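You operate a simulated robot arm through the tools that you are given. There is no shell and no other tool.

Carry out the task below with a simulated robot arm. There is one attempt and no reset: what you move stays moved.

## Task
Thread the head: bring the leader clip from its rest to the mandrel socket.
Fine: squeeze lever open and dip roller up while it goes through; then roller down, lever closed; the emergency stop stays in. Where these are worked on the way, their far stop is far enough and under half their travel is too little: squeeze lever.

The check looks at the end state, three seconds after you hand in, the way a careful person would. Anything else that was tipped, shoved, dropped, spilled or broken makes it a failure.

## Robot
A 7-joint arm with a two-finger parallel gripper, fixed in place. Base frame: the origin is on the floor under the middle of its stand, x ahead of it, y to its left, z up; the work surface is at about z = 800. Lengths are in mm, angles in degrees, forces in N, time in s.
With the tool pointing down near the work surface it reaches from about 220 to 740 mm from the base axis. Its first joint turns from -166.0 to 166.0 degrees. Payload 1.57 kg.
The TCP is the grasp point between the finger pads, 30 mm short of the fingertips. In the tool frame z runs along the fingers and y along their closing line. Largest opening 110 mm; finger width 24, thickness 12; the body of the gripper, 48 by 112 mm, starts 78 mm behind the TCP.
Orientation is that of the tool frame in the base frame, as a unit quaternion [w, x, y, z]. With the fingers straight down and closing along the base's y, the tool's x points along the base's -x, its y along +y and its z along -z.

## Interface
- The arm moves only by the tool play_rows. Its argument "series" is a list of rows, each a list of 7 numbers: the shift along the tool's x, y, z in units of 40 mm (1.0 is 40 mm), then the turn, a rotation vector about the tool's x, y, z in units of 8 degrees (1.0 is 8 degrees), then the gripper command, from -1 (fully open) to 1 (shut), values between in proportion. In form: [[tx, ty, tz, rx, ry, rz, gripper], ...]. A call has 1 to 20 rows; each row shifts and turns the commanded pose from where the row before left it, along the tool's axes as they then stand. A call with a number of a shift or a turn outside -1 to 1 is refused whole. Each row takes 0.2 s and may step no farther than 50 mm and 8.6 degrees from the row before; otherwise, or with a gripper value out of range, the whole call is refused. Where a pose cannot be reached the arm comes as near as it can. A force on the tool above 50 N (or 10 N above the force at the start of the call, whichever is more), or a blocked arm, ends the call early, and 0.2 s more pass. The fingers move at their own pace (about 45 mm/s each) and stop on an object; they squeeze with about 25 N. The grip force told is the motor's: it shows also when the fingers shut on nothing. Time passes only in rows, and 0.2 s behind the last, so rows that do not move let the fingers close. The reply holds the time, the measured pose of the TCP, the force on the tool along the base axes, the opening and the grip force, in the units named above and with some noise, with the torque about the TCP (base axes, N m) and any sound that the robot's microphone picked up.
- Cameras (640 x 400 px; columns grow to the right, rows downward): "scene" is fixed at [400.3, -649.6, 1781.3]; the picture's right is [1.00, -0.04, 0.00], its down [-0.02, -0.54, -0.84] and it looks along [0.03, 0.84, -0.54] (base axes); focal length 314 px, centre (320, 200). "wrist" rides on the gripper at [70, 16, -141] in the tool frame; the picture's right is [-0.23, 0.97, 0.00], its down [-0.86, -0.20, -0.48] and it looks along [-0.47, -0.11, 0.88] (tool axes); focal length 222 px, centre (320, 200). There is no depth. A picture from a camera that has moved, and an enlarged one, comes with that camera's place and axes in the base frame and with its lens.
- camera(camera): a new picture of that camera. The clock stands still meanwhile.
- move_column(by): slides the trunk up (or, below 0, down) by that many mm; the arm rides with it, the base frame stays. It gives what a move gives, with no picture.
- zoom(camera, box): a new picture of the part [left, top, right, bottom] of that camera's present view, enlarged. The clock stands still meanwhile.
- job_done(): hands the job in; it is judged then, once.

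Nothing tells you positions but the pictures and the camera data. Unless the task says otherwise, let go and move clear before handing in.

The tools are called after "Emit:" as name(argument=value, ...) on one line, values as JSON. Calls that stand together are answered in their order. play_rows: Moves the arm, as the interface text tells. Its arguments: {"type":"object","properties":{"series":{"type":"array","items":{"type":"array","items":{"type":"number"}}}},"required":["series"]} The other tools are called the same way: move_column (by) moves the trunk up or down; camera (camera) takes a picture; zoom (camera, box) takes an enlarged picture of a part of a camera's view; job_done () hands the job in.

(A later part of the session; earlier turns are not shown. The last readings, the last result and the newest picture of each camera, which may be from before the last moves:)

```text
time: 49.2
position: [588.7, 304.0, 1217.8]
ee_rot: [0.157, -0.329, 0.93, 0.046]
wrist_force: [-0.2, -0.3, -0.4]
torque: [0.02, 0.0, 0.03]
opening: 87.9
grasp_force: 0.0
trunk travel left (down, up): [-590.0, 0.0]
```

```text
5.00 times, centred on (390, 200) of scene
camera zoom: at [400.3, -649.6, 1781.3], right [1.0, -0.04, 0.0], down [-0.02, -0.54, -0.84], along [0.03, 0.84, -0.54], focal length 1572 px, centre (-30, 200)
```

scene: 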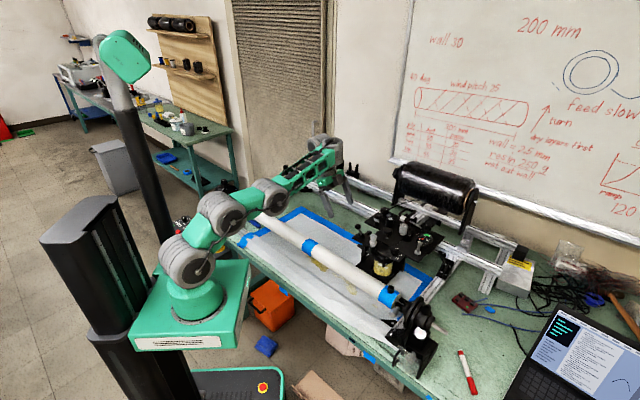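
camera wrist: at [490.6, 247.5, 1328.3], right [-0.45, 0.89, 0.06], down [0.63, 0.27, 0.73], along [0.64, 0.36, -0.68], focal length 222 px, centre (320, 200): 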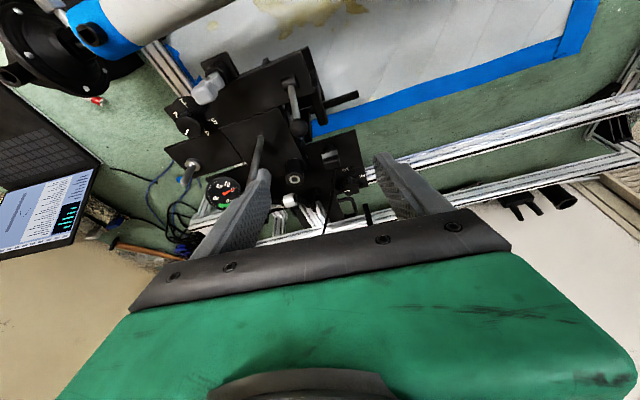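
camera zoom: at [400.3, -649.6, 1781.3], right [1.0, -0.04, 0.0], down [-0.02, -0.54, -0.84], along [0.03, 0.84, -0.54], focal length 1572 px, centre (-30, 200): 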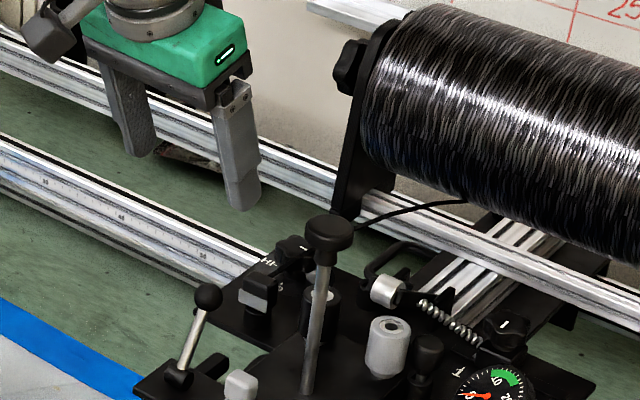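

Lever back and roller up are both visible. Now I'll zoom in on the clip from this side.

Emit:
zoom(camera="wrist", box=[280, 120, 400, 220])

Emit:
zoom(camera="wrist", box=[310, 130, 370, 180])

Emit:
zoom(camera="scene", box=[368, 205, 400, 225])

```text
4.00 times, centred on (340, 170) of wrist
camera zoom: at [490.6, 247.5, 1328.3], right [-0.45, 0.89, 0.06], down [0.63, 0.27, 0.73], along [0.64, 0.36, -0.68], focal length 888 px, centre (240, 320)
```

zoom: 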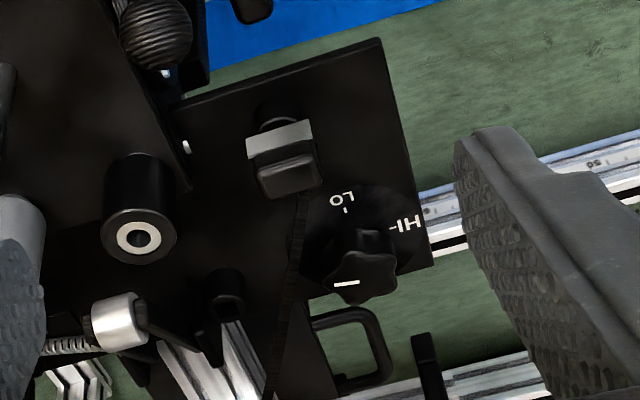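

```text
8.00 times, centred on (340, 155) of wrist
camera zoom: at [490.6, 247.5, 1328.3], right [-0.45, 0.89, 0.06], down [0.63, 0.27, 0.73], along [0.64, 0.36, -0.68], focal length 1777 px, centre (160, 560)
```

zoom: 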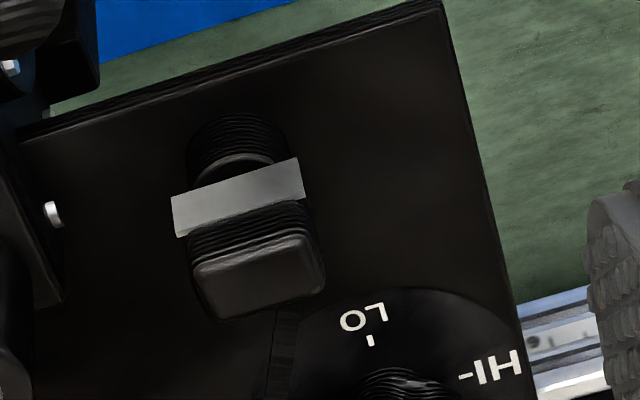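

```text
16.00 times, centred on (384, 215) of scene
camera zoom: at [400.3, -649.6, 1781.3], right [1.0, -0.04, 0.0], down [-0.02, -0.54, -0.84], along [0.03, 0.84, -0.54], focal length 5029 px, centre (-704, -40)
```

zoom: 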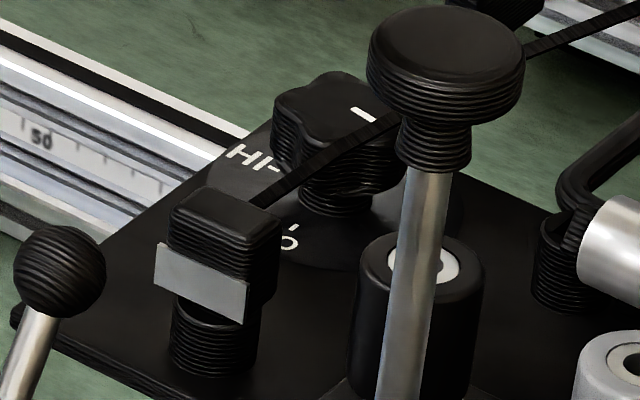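

The clip's block is about 27 × 20 mm with its top near (674, 380, 1043), squared up with the plate at 45°. I'll turn the tool to match that, tilt it a bit more for reach, and look again.

Emit:
play_rows(series=[[0, 0, 0, -0.36, 0, -0.723, 0.24], [0, 0, 0, 0, -0.7, 0, 0.24], [0, 0, 0, 0, -0.7, 0, 0.24], [0, 0, 0, 0, 0, 0, 0.24]])

Emit:
camera(camera="wrist")

```text
time: 50.2
position: [589.7, 303.0, 1217.5]
ee_rot: [0.239, -0.373, 0.891, 0.1]
wrist_force: [1.1, 0.3, -0.5]
torque: [-0.02, 0.01, -0.04]
opening: 41.6
grasp_force: 0.1
trunk travel left (down, up): [-590.0, 0.0]
```

```text
taken
camera wrist: at [485.5, 221.5, 1304.9], right [-0.55, 0.82, 0.11], down [0.49, 0.22, 0.84], along [0.67, 0.52, -0.53], focal length 222 px, centre (320, 200)
```

wrist: 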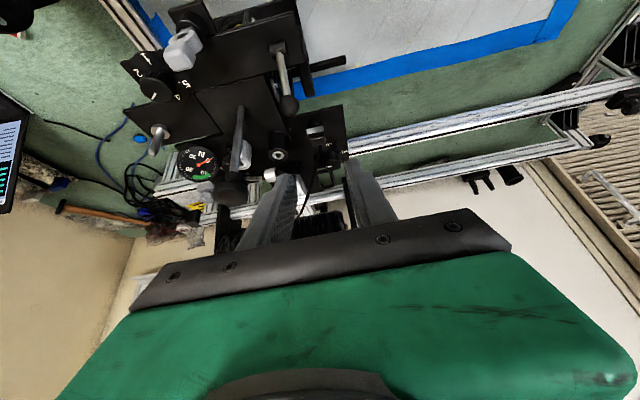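

The tool is now squared to the clip with a 30° tilt. I'll move in above the clip and check the alignment.

Emit:
play_rows(series=[[-0.21, -0.03, 0.6, 0, 0, 0, 0.24], [-0.21, -0.03, 0.85, 0, 0, 0, 0.24], [-0.21, -0.03, 0.9, 0, 0, 0, 0.24], [-0.21, -0.03, 0.9, 0, 0, 0, 0.24], [0, 0, 0, 0, 0, 0, 0.24]])

Emit:
camera(camera="wrist")

Emit:
zoom(camera="wrist", box=[260, 110, 400, 210])

Emit:
zoom(camera="scene", box=[340, 170, 440, 240])

```text
time: 51.4
position: [656.6, 367.9, 1121.0]
ee_rot: [0.238, -0.373, 0.891, 0.1]
wrist_force: [-0.5, -0.5, 0.1]
torque: [-0.01, 0.01, 0.02]
opening: 41.6
grasp_force: 0.1
trunk travel left (down, up): [-590.0, 0.0]
```

```text
taken
camera wrist: at [553.5, 285.7, 1208.7], right [-0.55, 0.82, 0.11], down [0.49, 0.22, 0.84], along [0.67, 0.52, -0.53], focal length 222 px, centre (320, 200)
```

wrist: 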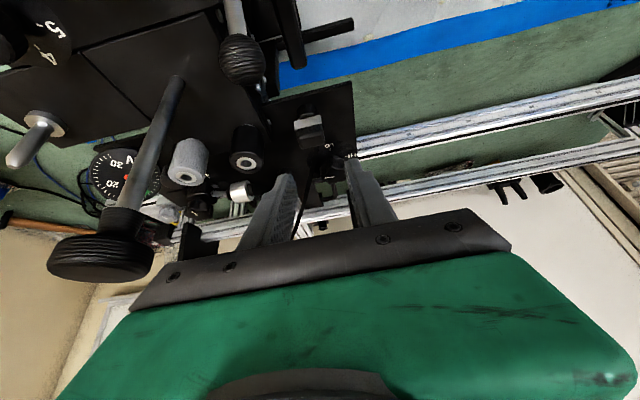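

```text
4.00 times, centred on (330, 160) of wrist
camera zoom: at [553.5, 285.7, 1208.7], right [-0.55, 0.82, 0.11], down [0.49, 0.22, 0.84], along [0.67, 0.52, -0.53], focal length 888 px, centre (280, 360)
```

zoom: 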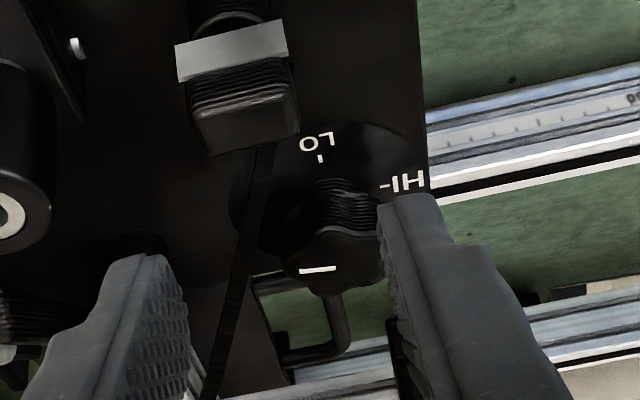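

```text
5.71 times, centred on (390, 205) of scene
camera zoom: at [400.3, -649.6, 1781.3], right [1.0, -0.04, 0.0], down [-0.02, -0.54, -0.84], along [0.03, 0.84, -0.54], focal length 1796 px, centre (-80, 171)
```

zoom: 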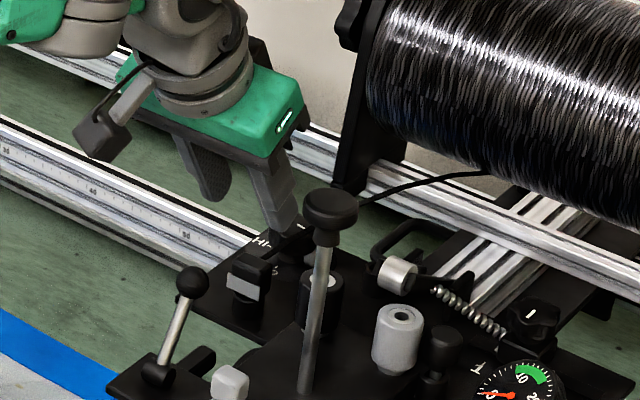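

The clip's centre refines to about (674, 378). I'll shift over it and come down most of the way with the fingers 42 mm open.

Emit:
play_rows(series=[[-0.3, -0.114, 0.17, 0, 0, 0, 0.24], [0.255, 0, 0.44, 0, 0, 0, 0.24], [0.255, 0, 0.44, 0, 0, 0, 0.24], [0.255, 0, 0.44, 0, 0, 0, 0.24], [0, 0, 0, 0, 0, 0, 0.24]])

Emit:
zoom(camera="wrist", box=[260, 110, 400, 210])

Emit:
zoom(camera="scene", box=[360, 195, 408, 225])

```text
time: 52.6
position: [669.5, 373.0, 1060.6]
ee_rot: [0.238, -0.372, 0.891, 0.1]
wrist_force: [-0.3, 0.8, -0.3]
torque: [0.01, 0.0, 0.0]
opening: 41.9
grasp_force: 0.1
trunk travel left (down, up): [-590.0, 0.0]
```

```text
4.00 times, centred on (330, 160) of wrist
camera zoom: at [567.0, 291.3, 1147.9], right [-0.55, 0.82, 0.11], down [0.49, 0.22, 0.84], along [0.67, 0.52, -0.53], focal length 888 px, centre (280, 360)
```

zoom: 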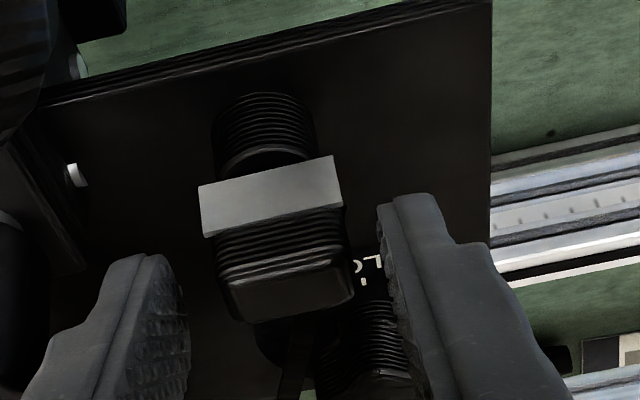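

```text
13.33 times, centred on (384, 210) of scene
camera zoom: at [400.3, -649.6, 1781.3], right [1.0, -0.04, 0.0], down [-0.02, -0.54, -0.84], along [0.03, 0.84, -0.54], focal length 4191 px, centre (-533, 67)
```

zoom: 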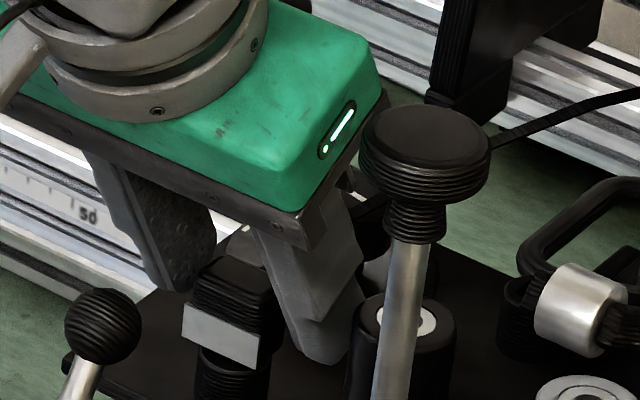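

The clip block is centred between the fingers. I'll lower the last 14 mm, watching for contact.

Emit:
play_rows(series=[[0.0875, 0, 0.15, 0, 0, 0, 0.24], [0.0875, 0, 0.15, 0, 0, 0, 0.24], [0, 0, 0, 0, 0, 0, 0.24]])

Emit:
zoom(camera="wrist", box=[260, 110, 400, 210])

Emit:
zoom(camera="scene", box=[360, 200, 408, 230])

```text
time: 53.4
position: [674.0, 372.1, 1047.4]
ee_rot: [0.238, -0.373, 0.891, 0.1]
wrist_force: [-0.4, 0.3, 0.4]
torque: [0.01, -0.01, -0.02]
opening: 41.7
grasp_force: 0.1
trunk travel left (down, up): [-590.0, 0.0]
```

```text
4.00 times, centred on (330, 160) of wrist
camera zoom: at [567.8, 290.9, 1134.4], right [-0.55, 0.82, 0.11], down [0.5, 0.22, 0.84], along [0.67, 0.52, -0.53], focal length 888 px, centre (280, 360)
```

zoom: 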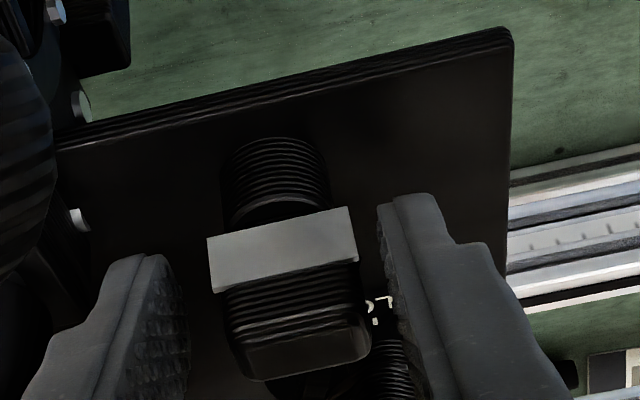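

```text
13.33 times, centred on (384, 215) of scene
camera zoom: at [400.3, -649.6, 1781.3], right [1.0, -0.04, 0.0], down [-0.02, -0.54, -0.84], along [0.03, 0.84, -0.54], focal length 4191 px, centre (-533, 0)
```

zoom: 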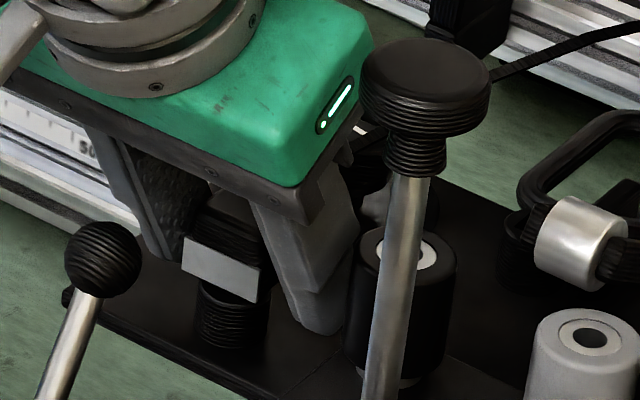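

No contact yet and the block sits between the pads with about 6 mm to each side. I'll close the gripper.

Emit:
play_rows(series=[[0, 0, 0, 0, 0, 0, 0.5], [0, 0, 0, 0, 0, 0, 1], [0, 0, 0, 0, 0, 0, 1], [0, 0, 0, 0, 0, 0, 1]])

Emit:
zoom(camera="wrist", box=[260, 110, 400, 210])

Emit:
zoom(camera="scene", box=[360, 200, 408, 230])

```text
time: 54.4
position: [669.5, 373.9, 1047.2]
ee_rot: [0.237, -0.373, 0.891, 0.099]
wrist_force: [-5.7, 6.4, -2.5]
torque: [0.19, 0.19, 0.04]
opening: 24.9
grasp_force: 25.1
trunk travel left (down, up): [-590.0, 0.0]
```

```text
4.00 times, centred on (330, 160) of wrist
camera zoom: at [567.0, 291.9, 1134.0], right [-0.56, 0.82, 0.11], down [0.5, 0.22, 0.84], along [0.67, 0.52, -0.53], focal length 888 px, centre (280, 360)
```

zoom: 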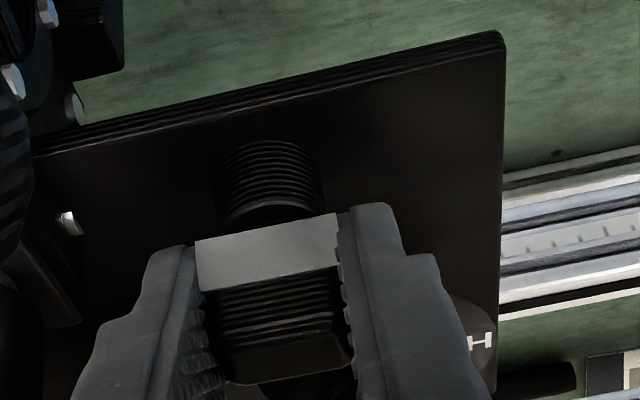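

```text
13.33 times, centred on (384, 215) of scene
camera zoom: at [400.3, -649.6, 1781.3], right [1.0, -0.04, 0.0], down [-0.02, -0.54, -0.84], along [0.03, 0.84, -0.54], focal length 4191 px, centre (-533, 0)
```

zoom: 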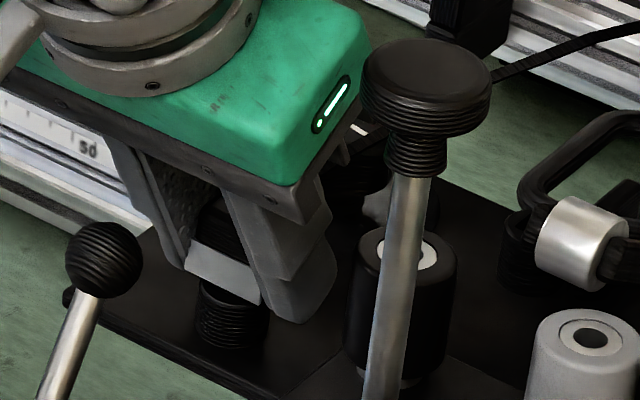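

The clip is held at 24.9 mm. I'll relieve the slight side load and lift straight up in small steps, watching the force.

Emit:
play_rows(series=[[0, 0.03, 0, 0, 0, 0, 1], [-0.05, 0, -0.0866, 0, 0, 0, 1], [-0.05, 0, -0.0866, 0, 0, 0, 1], [-0.05, 0, -0.0866, 0, 0, 0, 1]])

Emit:
zoom(camera="scene", box=[360, 200, 408, 230])

Emit:
zoom(camera="wrist", box=[260, 110, 400, 210])

```text
time: 55.4
position: [670.6, 373.3, 1058.4]
ee_rot: [0.238, -0.372, 0.892, 0.099]
wrist_force: [0.1, -0.6, 0.0]
torque: [0.01, 0.0, -0.07]
opening: 25.1
grasp_force: 24.1
trunk travel left (down, up): [-590.0, 0.0]
```

```text
13.33 times, centred on (384, 215) of scene
camera zoom: at [400.3, -649.6, 1781.3], right [1.0, -0.04, 0.0], down [-0.02, -0.54, -0.84], along [0.03, 0.84, -0.54], focal length 4191 px, centre (-533, 0)
```

zoom: 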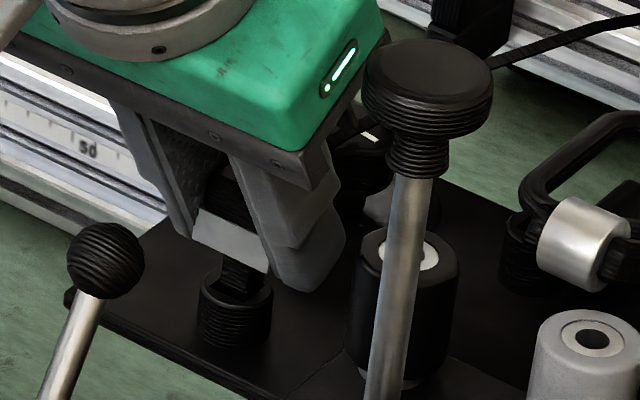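

```text
4.00 times, centred on (330, 160) of wrist
camera zoom: at [567.4, 290.7, 1146.4], right [-0.55, 0.83, 0.11], down [0.49, 0.22, 0.84], along [0.67, 0.52, -0.53], focal length 888 px, centre (280, 360)
```

zoom: 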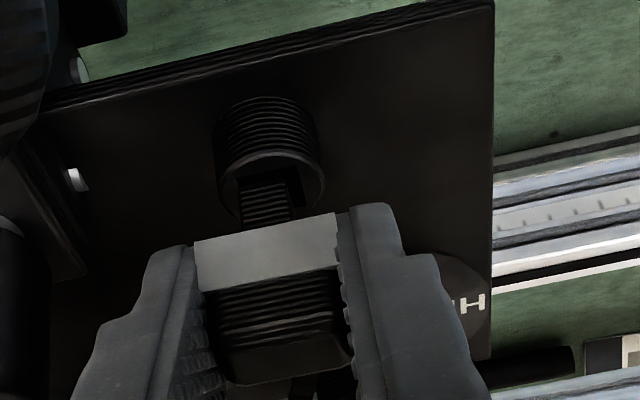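

The clip is coming off its post with a square peg underneath, with no side load. I'll keep lifting until the peg is clear.

Emit:
play_rows(series=[[-0.075, 0, -0.13, 0, 0, 0, 1], [-0.075, 0, -0.13, 0, 0, 0, 1], [-0.1, 0, -0.173, 0, 0, 0, 1], [-0.125, 0, -0.217, 0, 0, 0, 1], [-0.125, 0, -0.217, 0, 0, 0, 1]])

Emit:
zoom(camera="scene", box=[352, 185, 416, 225])

Emit:
zoom(camera="wrist", box=[260, 110, 400, 210])

```text
time: 56.6
position: [670.0, 372.9, 1098.8]
ee_rot: [0.239, -0.373, 0.891, 0.099]
wrist_force: [0.7, -0.9, 0.1]
torque: [0.01, 0.0, -0.02]
opening: 24.9
grasp_force: 25.1
trunk travel left (down, up): [-590.0, 0.0]
```

```text
10.00 times, centred on (384, 205) of scene
camera zoom: at [400.3, -649.6, 1781.3], right [1.0, -0.04, 0.0], down [-0.02, -0.54, -0.84], along [0.03, 0.84, -0.54], focal length 3143 px, centre (-320, 150)
```

zoom: 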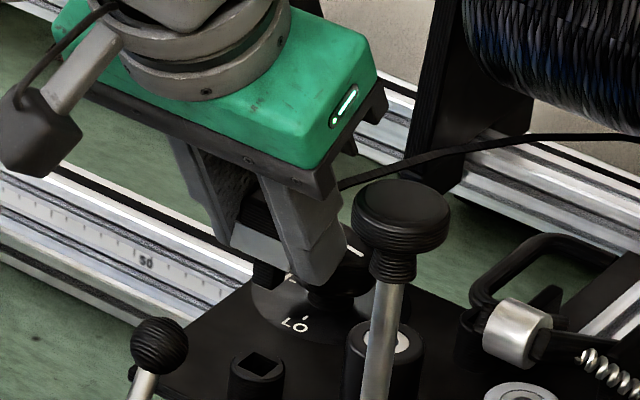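

```text
4.00 times, centred on (330, 160) of wrist
camera zoom: at [566.6, 291.8, 1186.4], right [-0.55, 0.82, 0.11], down [0.5, 0.22, 0.84], along [0.67, 0.52, -0.53], focal length 888 px, centre (280, 360)
```

zoom: 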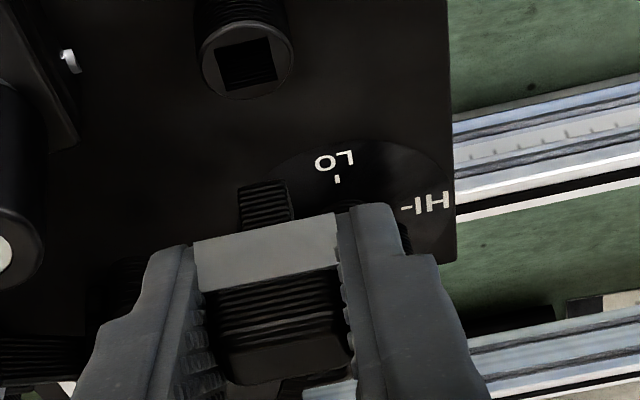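

The clip is free, with a short square peg below and the tow following. I'll carry it up and round at a height above the raised knob, first the lifting part.

Emit:
play_rows(series=[[0.06, 0.015, -0.7, 0, 0, 0, 1], [0.06, 0.015, -0.85, 0, 0, 0, 1], [0.06, 0.015, -0.85, 0, 0, 0, 1], [0.21, -0.35, -0.7, 0, 0, 0, 1], [0.21, -0.35, -0.7, 0, 0, 0, 1], [0.21, -0.35, -0.7, 0, 0, 0, 1], [0, 0, 0, 0, 0, 0, 1]])

Emit:
camera(camera="scene")

Emit:
zoom(camera="scene", box=[310, 100, 470, 240])

```text
time: 58.2
position: [615.0, 262.2, 1236.7]
ee_rot: [0.237, -0.373, 0.891, 0.099]
wrist_force: [-0.4, 0.4, -0.3]
torque: [-0.01, -0.02, -0.04]
opening: 24.9
grasp_force: 24.7
trunk travel left (down, up): [-590.0, 0.0]
```

```text
taken
```

scene: 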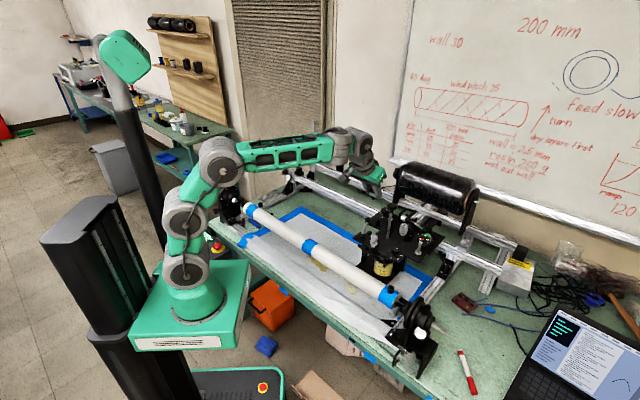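

```text
2.86 times, centred on (390, 170) of scene
camera zoom: at [400.3, -649.6, 1781.3], right [1.0, -0.04, 0.0], down [-0.02, -0.54, -0.84], along [0.03, 0.84, -0.54], focal length 898 px, centre (120, 286)
```

zoom: 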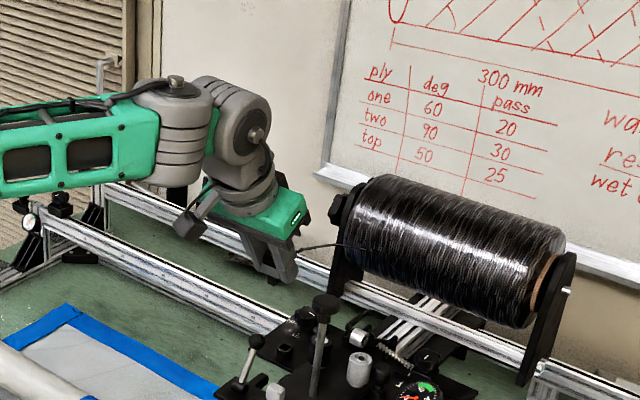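

The clip hangs well clear with the tow trailing to the spool above the knob. I'll carry it on toward the mandrel socket.

Emit:
play_rows(series=[[0.387, -0.617, -0.223, 0, 0, 0, 1], [0.387, -0.617, -0.223, 0, 0, 0, 1], [0.387, -0.617, -0.223, 0, 0, 0, 1], [0.622, -0.58, 0.0, 0, 0, 0, 1], [0.622, -0.58, 0.1, 0, 0, 0, 1], [0, 0, 0, 0, 0, 0, 1]])

Emit:
zoom(camera="scene", box=[310, 120, 470, 320])

Emit:
camera(camera="wrist")

```text
time: 59.6
position: [635.1, 108.7, 1209.4]
ee_rot: [0.238, -0.373, 0.891, 0.099]
wrist_force: [0.4, 0.9, -0.1]
torque: [-0.02, -0.01, 0.03]
opening: 24.5
grasp_force: 25.2
trunk travel left (down, up): [-590.0, 0.0]
```

```text
2.00 times, centred on (390, 220) of scene
camera zoom: at [400.3, -649.6, 1781.3], right [1.0, -0.04, 0.0], down [-0.02, -0.54, -0.84], along [0.03, 0.84, -0.54], focal length 629 px, centre (180, 160)
```

zoom: 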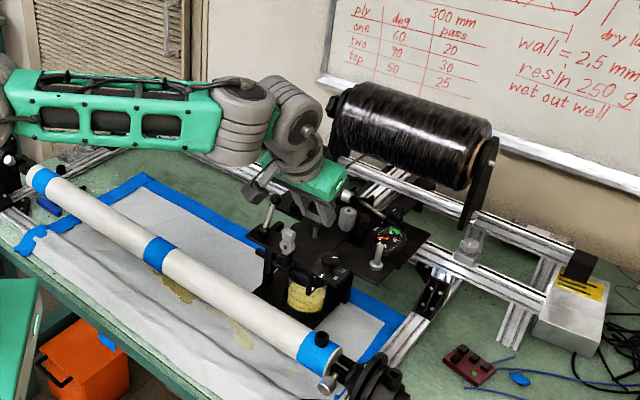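

```text
taken
camera wrist: at [531.4, 26.5, 1297.4], right [-0.55, 0.82, 0.11], down [0.49, 0.22, 0.84], along [0.67, 0.52, -0.53], focal length 222 px, centre (320, 200)
```

wrist: 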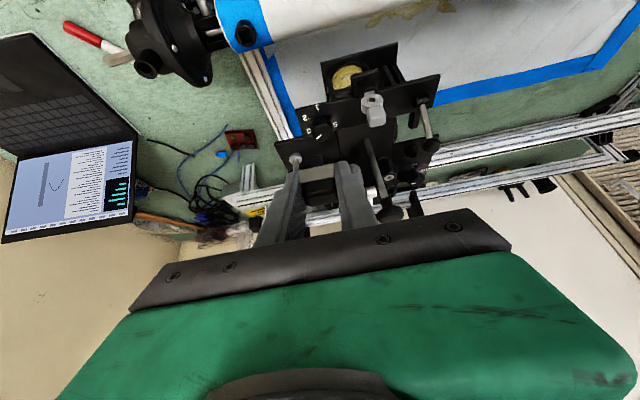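

The socket is in view ahead. I'll move above it, still about 100 mm high, and check the alignment from there.

Emit:
play_rows(series=[[0.497, -0.49, 0.29, 0, 0, 0, 1], [0.497, -0.49, 0.29, 0, 0, 0, 1], [0.497, -0.49, 0.29, 0, 0, 0, 1], [0, 0, 0, 0, 0, 0, 1]])

Emit:
camera(camera="wrist")

Emit:
zoom(camera="scene", box=[340, 200, 460, 320])

```text
time: 60.6
position: [652.4, 42.9, 1150.6]
ee_rot: [0.238, -0.373, 0.891, 0.1]
wrist_force: [0.4, -0.4, -0.5]
torque: [0.02, -0.04, 0.0]
opening: 24.9
grasp_force: 24.7
trunk travel left (down, up): [-590.0, 0.0]
```

```text
taken
camera wrist: at [549.6, -38.8, 1238.7], right [-0.55, 0.82, 0.11], down [0.5, 0.22, 0.84], along [0.67, 0.52, -0.53], focal length 222 px, centre (320, 200)
```

wrist: 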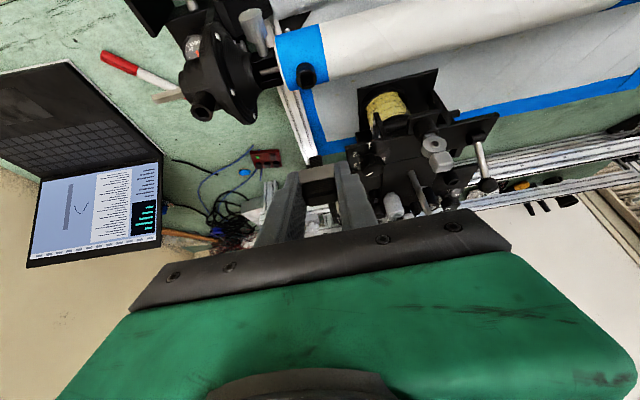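

```text
3.33 times, centred on (400, 260) of scene
camera zoom: at [400.3, -649.6, 1781.3], right [1.0, -0.04, 0.0], down [-0.02, -0.54, -0.84], along [0.03, 0.84, -0.54], focal length 1048 px, centre (53, 0)
```

zoom: 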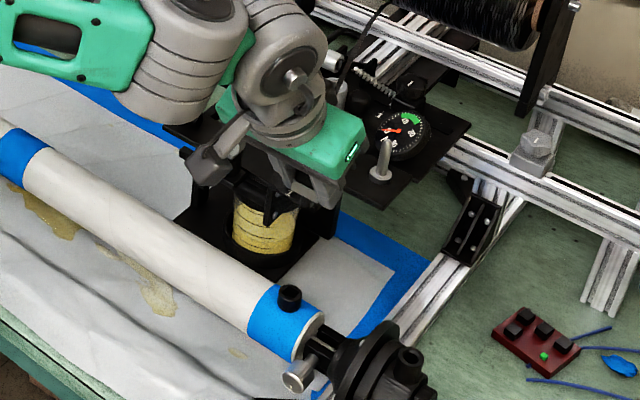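

The socket shows clearly near the top of the view. I'll zoom in on it and the clip's peg.

Emit:
zoom(camera="wrist", box=[250, 30, 390, 130])

Emit:
zoom(camera="wrist", box=[260, 110, 400, 210])

Emit:
zoom(camera="scene", box=[376, 270, 416, 300])

```text
4.00 times, centred on (320, 80) of wrist
camera zoom: at [549.6, -38.8, 1238.7], right [-0.55, 0.82, 0.11], down [0.5, 0.22, 0.84], along [0.67, 0.52, -0.53], focal length 888 px, centre (320, 680)
```

zoom: 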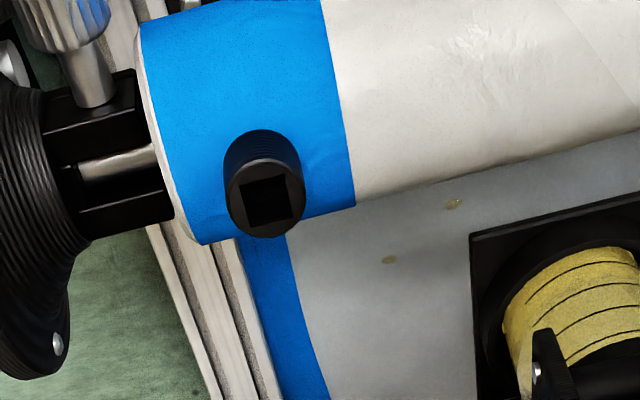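

```text
4.00 times, centred on (330, 160) of wrist
camera zoom: at [549.6, -38.8, 1238.7], right [-0.55, 0.82, 0.11], down [0.5, 0.22, 0.84], along [0.67, 0.52, -0.53], focal length 888 px, centre (280, 360)
```

zoom: 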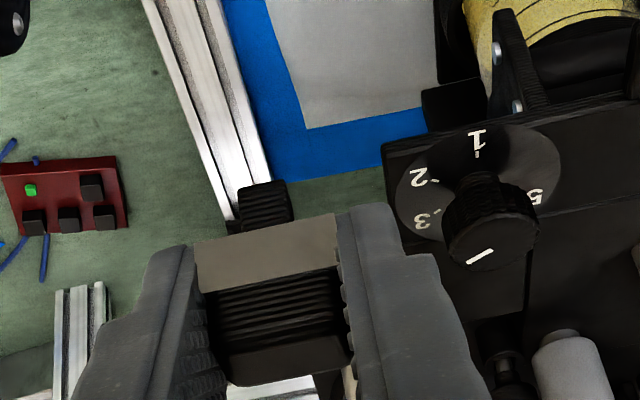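

```text
13.33 times, centred on (396, 285) of scene
camera zoom: at [400.3, -649.6, 1781.3], right [1.0, -0.04, 0.0], down [-0.02, -0.54, -0.84], along [0.03, 0.84, -0.54], focal length 4191 px, centre (-693, -933)
```

zoom: 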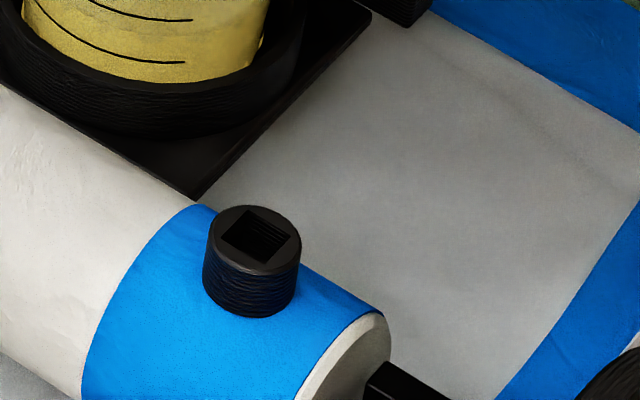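

By this view the socket hole is at about (656, 48), matching my estimate, and its square has the same turn as the rest's hole. I'll lower to about 65 mm above seating and compare with the view I had over the rest.

Emit:
play_rows(series=[[0.25, 0, 0.433, 0, 0, 0, 1], [0.25, 0, 0.433, 0, 0, 0, 1], [0.25, 0, 0.433, 0, 0, 0, 1], [0.0625, 0, 0.108, 0, 0, 0, 1], [0, 0, 0, 0, 0, 0, 1]])

Emit:
zoom(camera="wrist", box=[260, 110, 400, 210])

Emit:
zoom(camera="scene", box=[368, 250, 416, 290])

```text
time: 61.8
position: [652.3, 43.5, 1086.1]
ee_rot: [0.238, -0.373, 0.891, 0.099]
wrist_force: [-0.4, 1.0, -0.2]
torque: [0.0, 0.03, 0.02]
opening: 25.0
grasp_force: 25.1
trunk travel left (down, up): [-590.0, 0.0]
```

```text
4.00 times, centred on (330, 160) of wrist
camera zoom: at [549.8, -38.5, 1173.4], right [-0.55, 0.82, 0.11], down [0.49, 0.22, 0.84], along [0.67, 0.52, -0.53], focal length 888 px, centre (280, 360)
```

zoom: 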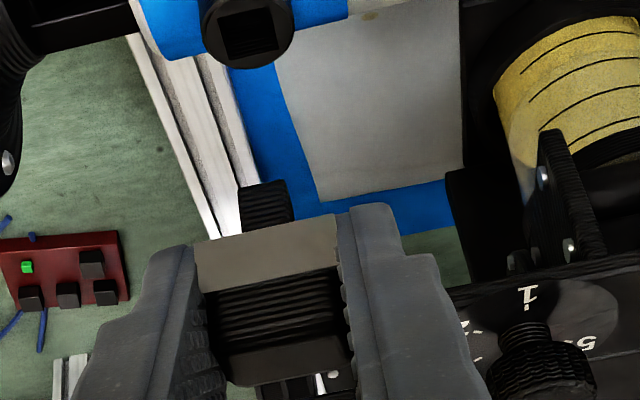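

```text
10.00 times, centred on (392, 270) of scene
camera zoom: at [400.3, -649.6, 1781.3], right [1.0, -0.04, 0.0], down [-0.02, -0.54, -0.84], along [0.03, 0.84, -0.54], focal length 3143 px, centre (-400, -500)
```

zoom: 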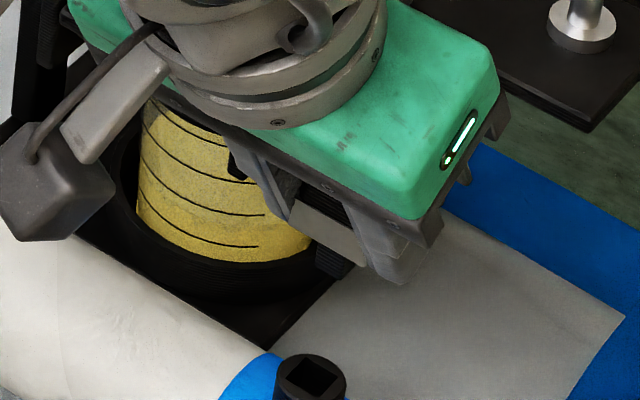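

The socket appears almost exactly where the rest did at the same height, only about 1 mm to the side. I'll correct that and go down another 11 mm to compare directly.

Emit:
play_rows(series=[[0, 0.025, 0, 0, 0, 0, 1], [0.069, 0, 0.119, 0, 0, 0, 1], [0.069, 0, 0.119, 0, 0, 0, 1], [0, 0, 0, 0, 0, 0, 1]])

Emit:
zoom(camera="wrist", box=[260, 110, 400, 210])

Emit:
zoom(camera="wrist", box=[290, 110, 350, 160])

Emit:
zoom(camera="scene", box=[372, 262, 412, 292])

```text
time: 62.8
position: [653.0, 44.6, 1073.8]
ee_rot: [0.238, -0.373, 0.891, 0.099]
wrist_force: [-0.4, 0.3, 0.0]
torque: [0.03, -0.03, 0.0]
opening: 24.6
grasp_force: 24.8
trunk travel left (down, up): [-590.0, 0.0]
```

```text
4.00 times, centred on (330, 160) of wrist
camera zoom: at [549.1, -38.0, 1161.5], right [-0.55, 0.82, 0.11], down [0.5, 0.22, 0.84], along [0.67, 0.52, -0.53], focal length 888 px, centre (280, 360)
```

zoom: 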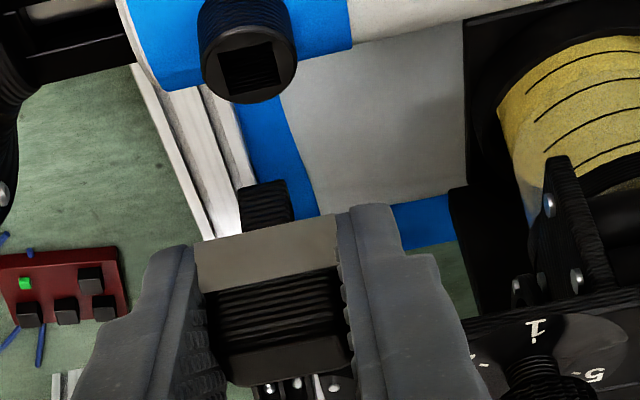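

```text
8.00 times, centred on (320, 135) of wrist
camera zoom: at [549.1, -38.0, 1161.5], right [-0.55, 0.82, 0.11], down [0.5, 0.22, 0.84], along [0.67, 0.52, -0.53], focal length 1777 px, centre (320, 720)
```

zoom: 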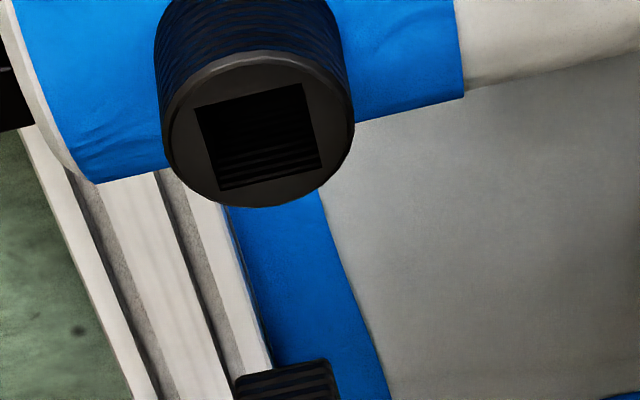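

```text
13.33 times, centred on (392, 277) of scene
camera zoom: at [400.3, -649.6, 1781.3], right [1.0, -0.04, 0.0], down [-0.02, -0.54, -0.84], along [0.03, 0.84, -0.54], focal length 4191 px, centre (-640, -827)
```

zoom: 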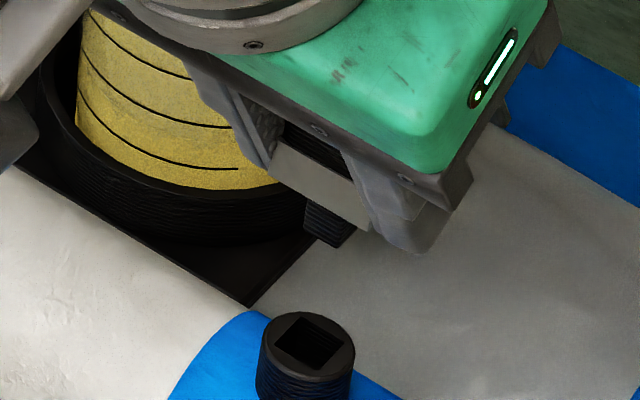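

The hole appears within about half a millimetre of where the rest's hole did, with the same size and turn. I'll go down 26 mm more and check the peg against the hole from both cameras.

Emit:
play_rows(series=[[0.1085, 0, 0.188, 0, 0, 0, 1], [0.1085, 0, 0.188, 0, 0, 0, 1], [0.1085, 0, 0.188, 0, 0, 0, 1], [0, 0, 0, 0, 0, 0, 1]])

Emit:
zoom(camera="wrist", box=[280, 120, 360, 180])

Emit:
zoom(camera="scene", box=[376, 272, 408, 292])

```text
time: 63.8
position: [652.2, 44.2, 1049.1]
ee_rot: [0.238, -0.372, 0.892, 0.099]
wrist_force: [0.7, -0.6, 0.4]
torque: [0.0, 0.0, -0.01]
opening: 24.7
grasp_force: 25.0
trunk travel left (down, up): [-590.0, 0.0]
```

```text
6.67 times, centred on (320, 150) of wrist
camera zoom: at [548.3, -37.4, 1135.8], right [-0.55, 0.82, 0.11], down [0.49, 0.22, 0.84], along [0.67, 0.52, -0.53], focal length 1481 px, centre (320, 533)
```

zoom: 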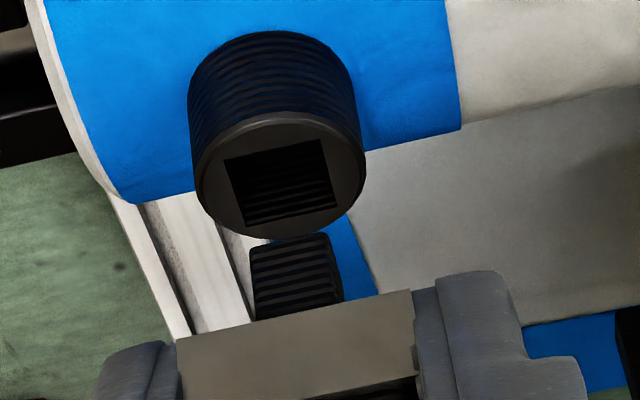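

```text
16.00 times, centred on (392, 282) of scene
camera zoom: at [400.3, -649.6, 1781.3], right [1.0, -0.04, 0.0], down [-0.02, -0.54, -0.84], along [0.03, 0.84, -0.54], focal length 5029 px, centre (-832, -1112)
```

zoom: 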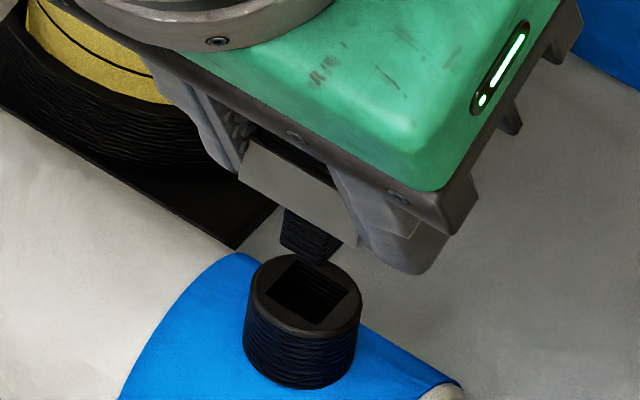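

The peg is about 11 mm above the hole. I'll zoom tighter from both cameras to measure any remaining offset.

Emit:
zoom(camera="scene", box=[384, 276, 400, 286])

Emit:
zoom(camera="wrist", box=[295, 130, 335, 160])

```text
16.00 times, centred on (392, 281) of scene
camera zoom: at [400.3, -649.6, 1781.3], right [1.0, -0.04, 0.0], down [-0.02, -0.54, -0.84], along [0.03, 0.84, -0.54], focal length 5029 px, centre (-832, -1096)
```

zoom: 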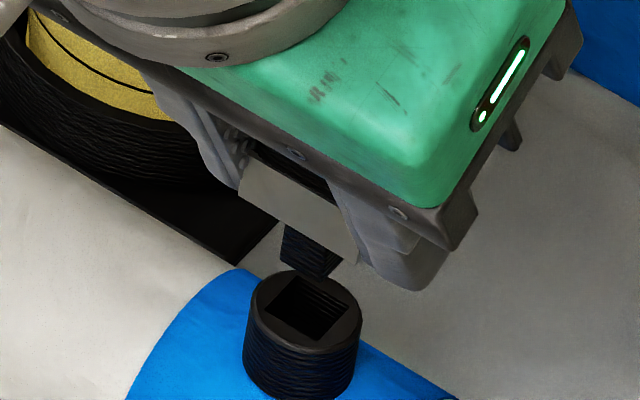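

```text
13.33 times, centred on (315, 145) of wrist
camera zoom: at [548.3, -37.4, 1135.8], right [-0.55, 0.82, 0.11], down [0.49, 0.22, 0.84], along [0.67, 0.52, -0.53], focal length 2962 px, centre (387, 933)
```

zoom: 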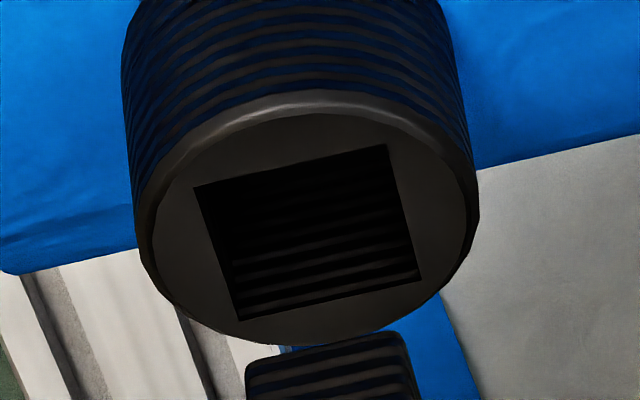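

The peg seems about 2 mm too far back from the mandrel and 0.3 mm to the side. I'll correct that and descend 8 mm for another check just above the hole.

Emit:
play_rows(series=[[0.043, -0.0075, -0.025, 0, 0, 0, 1], [0.05, 0, 0.0866, 0, 0, 0, 1], [0.05, 0, 0.0866, 0, 0, 0, 1], [0, 0, 0, 0, 0, 0, 1]])

Emit:
zoom(camera="scene", box=[384, 276, 400, 286])

Emit:
zoom(camera="wrist", box=[295, 135, 335, 165])

```text
time: 64.8
position: [651.1, 41.2, 1040.5]
ee_rot: [0.238, -0.373, 0.891, 0.099]
wrist_force: [0.3, 1.0, 0.0]
torque: [-0.02, 0.02, -0.01]
opening: 24.6
grasp_force: 24.8
trunk travel left (down, up): [-590.0, 0.0]
```

```text
16.00 times, centred on (392, 281) of scene
camera zoom: at [400.3, -649.6, 1781.3], right [1.0, -0.04, 0.0], down [-0.02, -0.54, -0.84], along [0.03, 0.84, -0.54], focal length 5029 px, centre (-832, -1096)
```

zoom: 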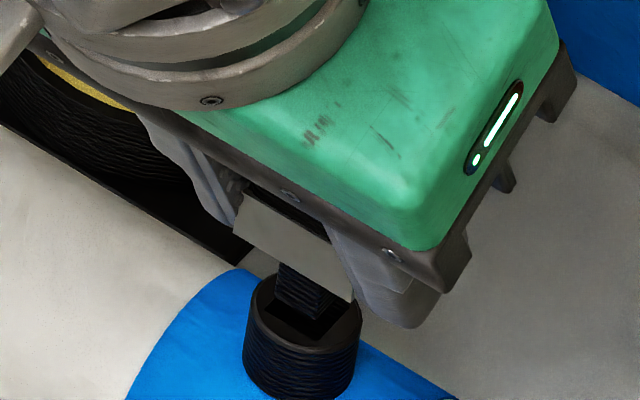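

```text
13.33 times, centred on (315, 150) of wrist
camera zoom: at [547.6, -40.0, 1128.0], right [-0.55, 0.82, 0.11], down [0.5, 0.22, 0.84], along [0.67, 0.52, -0.53], focal length 2962 px, centre (387, 867)
```

zoom: 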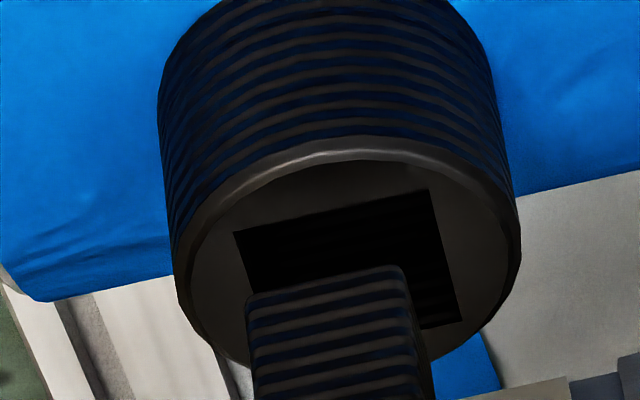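

Just above the hole now; the peg looks about 1 mm too far to one side and slightly back. I'll correct that and lower 4 mm, watching the force.

Emit:
play_rows(series=[[0.013, 0.0265, -0.0075, 0, 0, 0, 1], [0, 0, 0, 0, 0, 0, 1], [0.025, 0, 0.0433, 0, 0, 0, 1], [0.025, 0, 0.0433, 0, 0, 0, 1], [0, 0, 0, 0, 0, 0, 1]])

Emit:
zoom(camera="scene", box=[384, 276, 400, 286])

Emit:
zoom(camera="wrist", box=[295, 135, 335, 165])

```text
time: 66.0
position: [648.5, 41.9, 1036.3]
ee_rot: [0.238, -0.373, 0.891, 0.1]
wrist_force: [0.0, -0.3, -0.6]
torque: [-0.03, 0.02, 0.01]
opening: 24.8
grasp_force: 25.0
trunk travel left (down, up): [-590.0, 0.0]
```

```text
16.00 times, centred on (392, 281) of scene
camera zoom: at [400.3, -649.6, 1781.3], right [1.0, -0.04, 0.0], down [-0.02, -0.54, -0.84], along [0.03, 0.84, -0.54], focal length 5029 px, centre (-832, -1096)
```

zoom: 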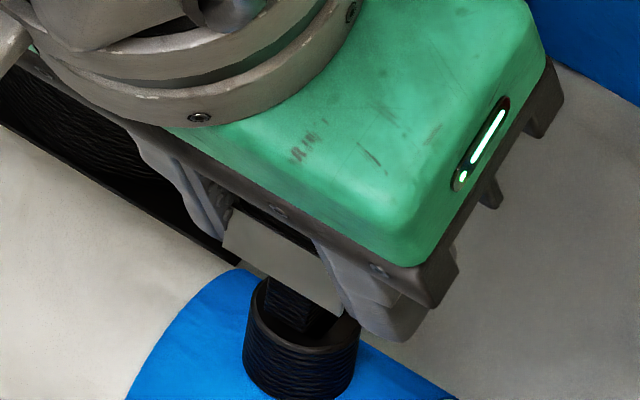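

```text
13.33 times, centred on (315, 150) of wrist
camera zoom: at [546.1, -39.5, 1123.5], right [-0.55, 0.82, 0.11], down [0.49, 0.22, 0.84], along [0.67, 0.52, -0.53], focal length 2962 px, centre (387, 867)
```

zoom: 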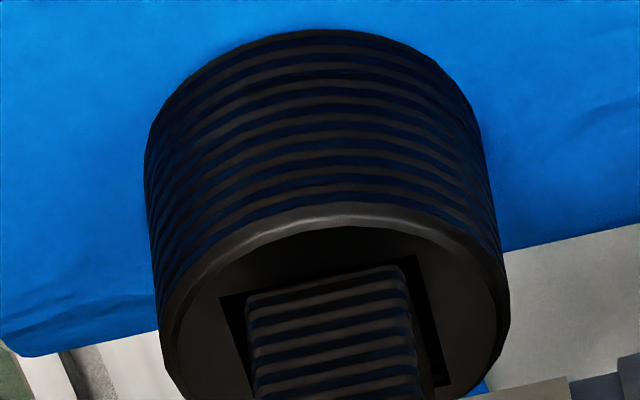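

The peg tip is right at the hole's mouth with gaps on both sides. I'll nudge a few tenths and lower 4 mm to see that it enters freely.

Emit:
play_rows(series=[[-0.0065, -0.01, 0.00375, 0, 0, 0, 1], [0.025, 0, 0.0433, 0, 0, 0, 1], [0.025, 0, 0.0433, 0, 0, 0, 1], [0, 0, 0, 0, 0, 0, 1]])

Emit:
zoom(camera="wrist", box=[295, 140, 335, 170])

Emit:
zoom(camera="scene", box=[384, 276, 400, 286])

```text
time: 67.0
position: [649.7, 43.8, 1032.4]
ee_rot: [0.238, -0.373, 0.891, 0.1]
wrist_force: [-0.3, -0.3, 0.0]
torque: [0.02, 0.01, 0.0]
opening: 24.9
grasp_force: 24.3
trunk travel left (down, up): [-590.0, 0.0]
```

```text
13.33 times, centred on (315, 155) of wrist
camera zoom: at [546.1, -39.4, 1120.0], right [-0.55, 0.82, 0.11], down [0.49, 0.22, 0.84], along [0.67, 0.52, -0.53], focal length 2962 px, centre (387, 800)
```

zoom: 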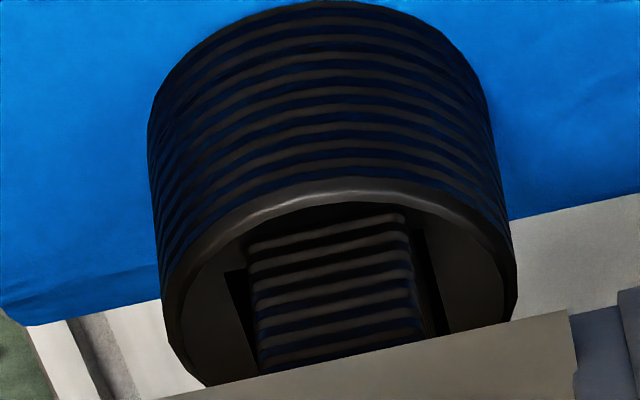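

```text
16.00 times, centred on (392, 281) of scene
camera zoom: at [400.3, -649.6, 1781.3], right [1.0, -0.04, 0.0], down [-0.02, -0.54, -0.84], along [0.03, 0.84, -0.54], focal length 5029 px, centre (-832, -1096)
```

zoom: 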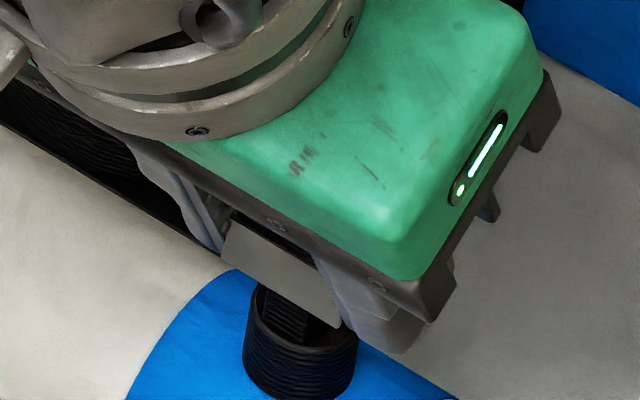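

The peg's tip seems to overlap the rim on the mandrel side rather than enter, so I'll pause and look at the grip and the socket carefully.

Emit:
zoom(camera="wrist", box=[260, 110, 400, 210])

Emit:
zoom(camera="wrist", box=[295, 140, 345, 175])

Emit:
zoom(camera="scene", box=[380, 270, 404, 288])

```text
4.00 times, centred on (330, 160) of wrist
camera zoom: at [546.1, -39.4, 1120.0], right [-0.55, 0.82, 0.11], down [0.49, 0.22, 0.84], along [0.67, 0.52, -0.53], focal length 888 px, centre (280, 360)
```

zoom: 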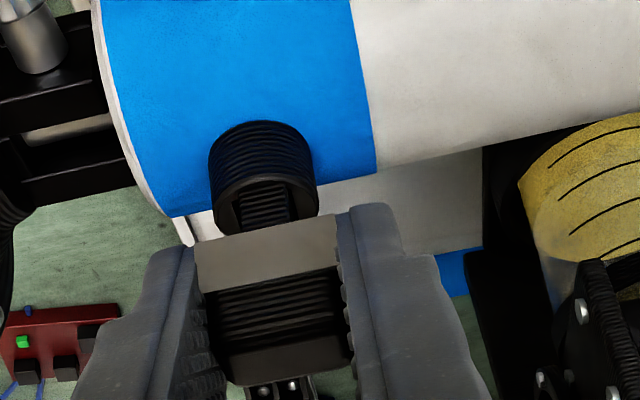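

```text
11.43 times, centred on (320, 158) of wrist
camera zoom: at [546.1, -39.4, 1120.0], right [-0.55, 0.82, 0.11], down [0.49, 0.22, 0.84], along [0.67, 0.52, -0.53], focal length 2538 px, centre (320, 686)
```

zoom: 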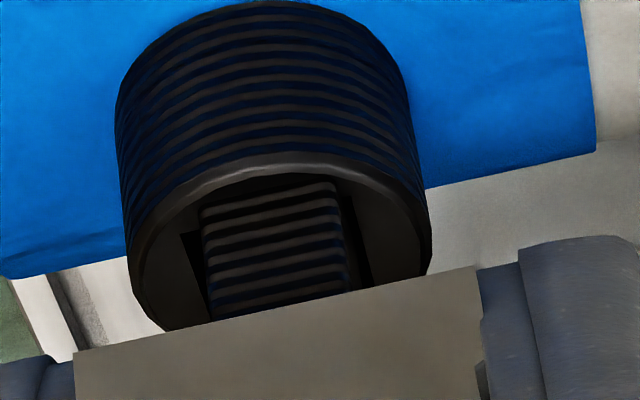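

```text
16.00 times, centred on (392, 279) of scene
camera zoom: at [400.3, -649.6, 1781.3], right [1.0, -0.04, 0.0], down [-0.02, -0.54, -0.84], along [0.03, 0.84, -0.54], focal length 5029 px, centre (-832, -1064)
```

zoom: 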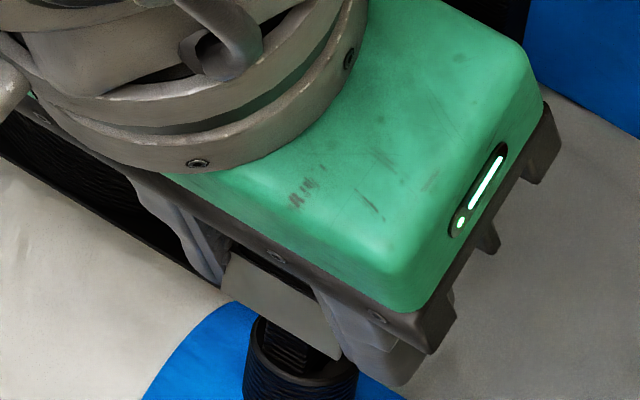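

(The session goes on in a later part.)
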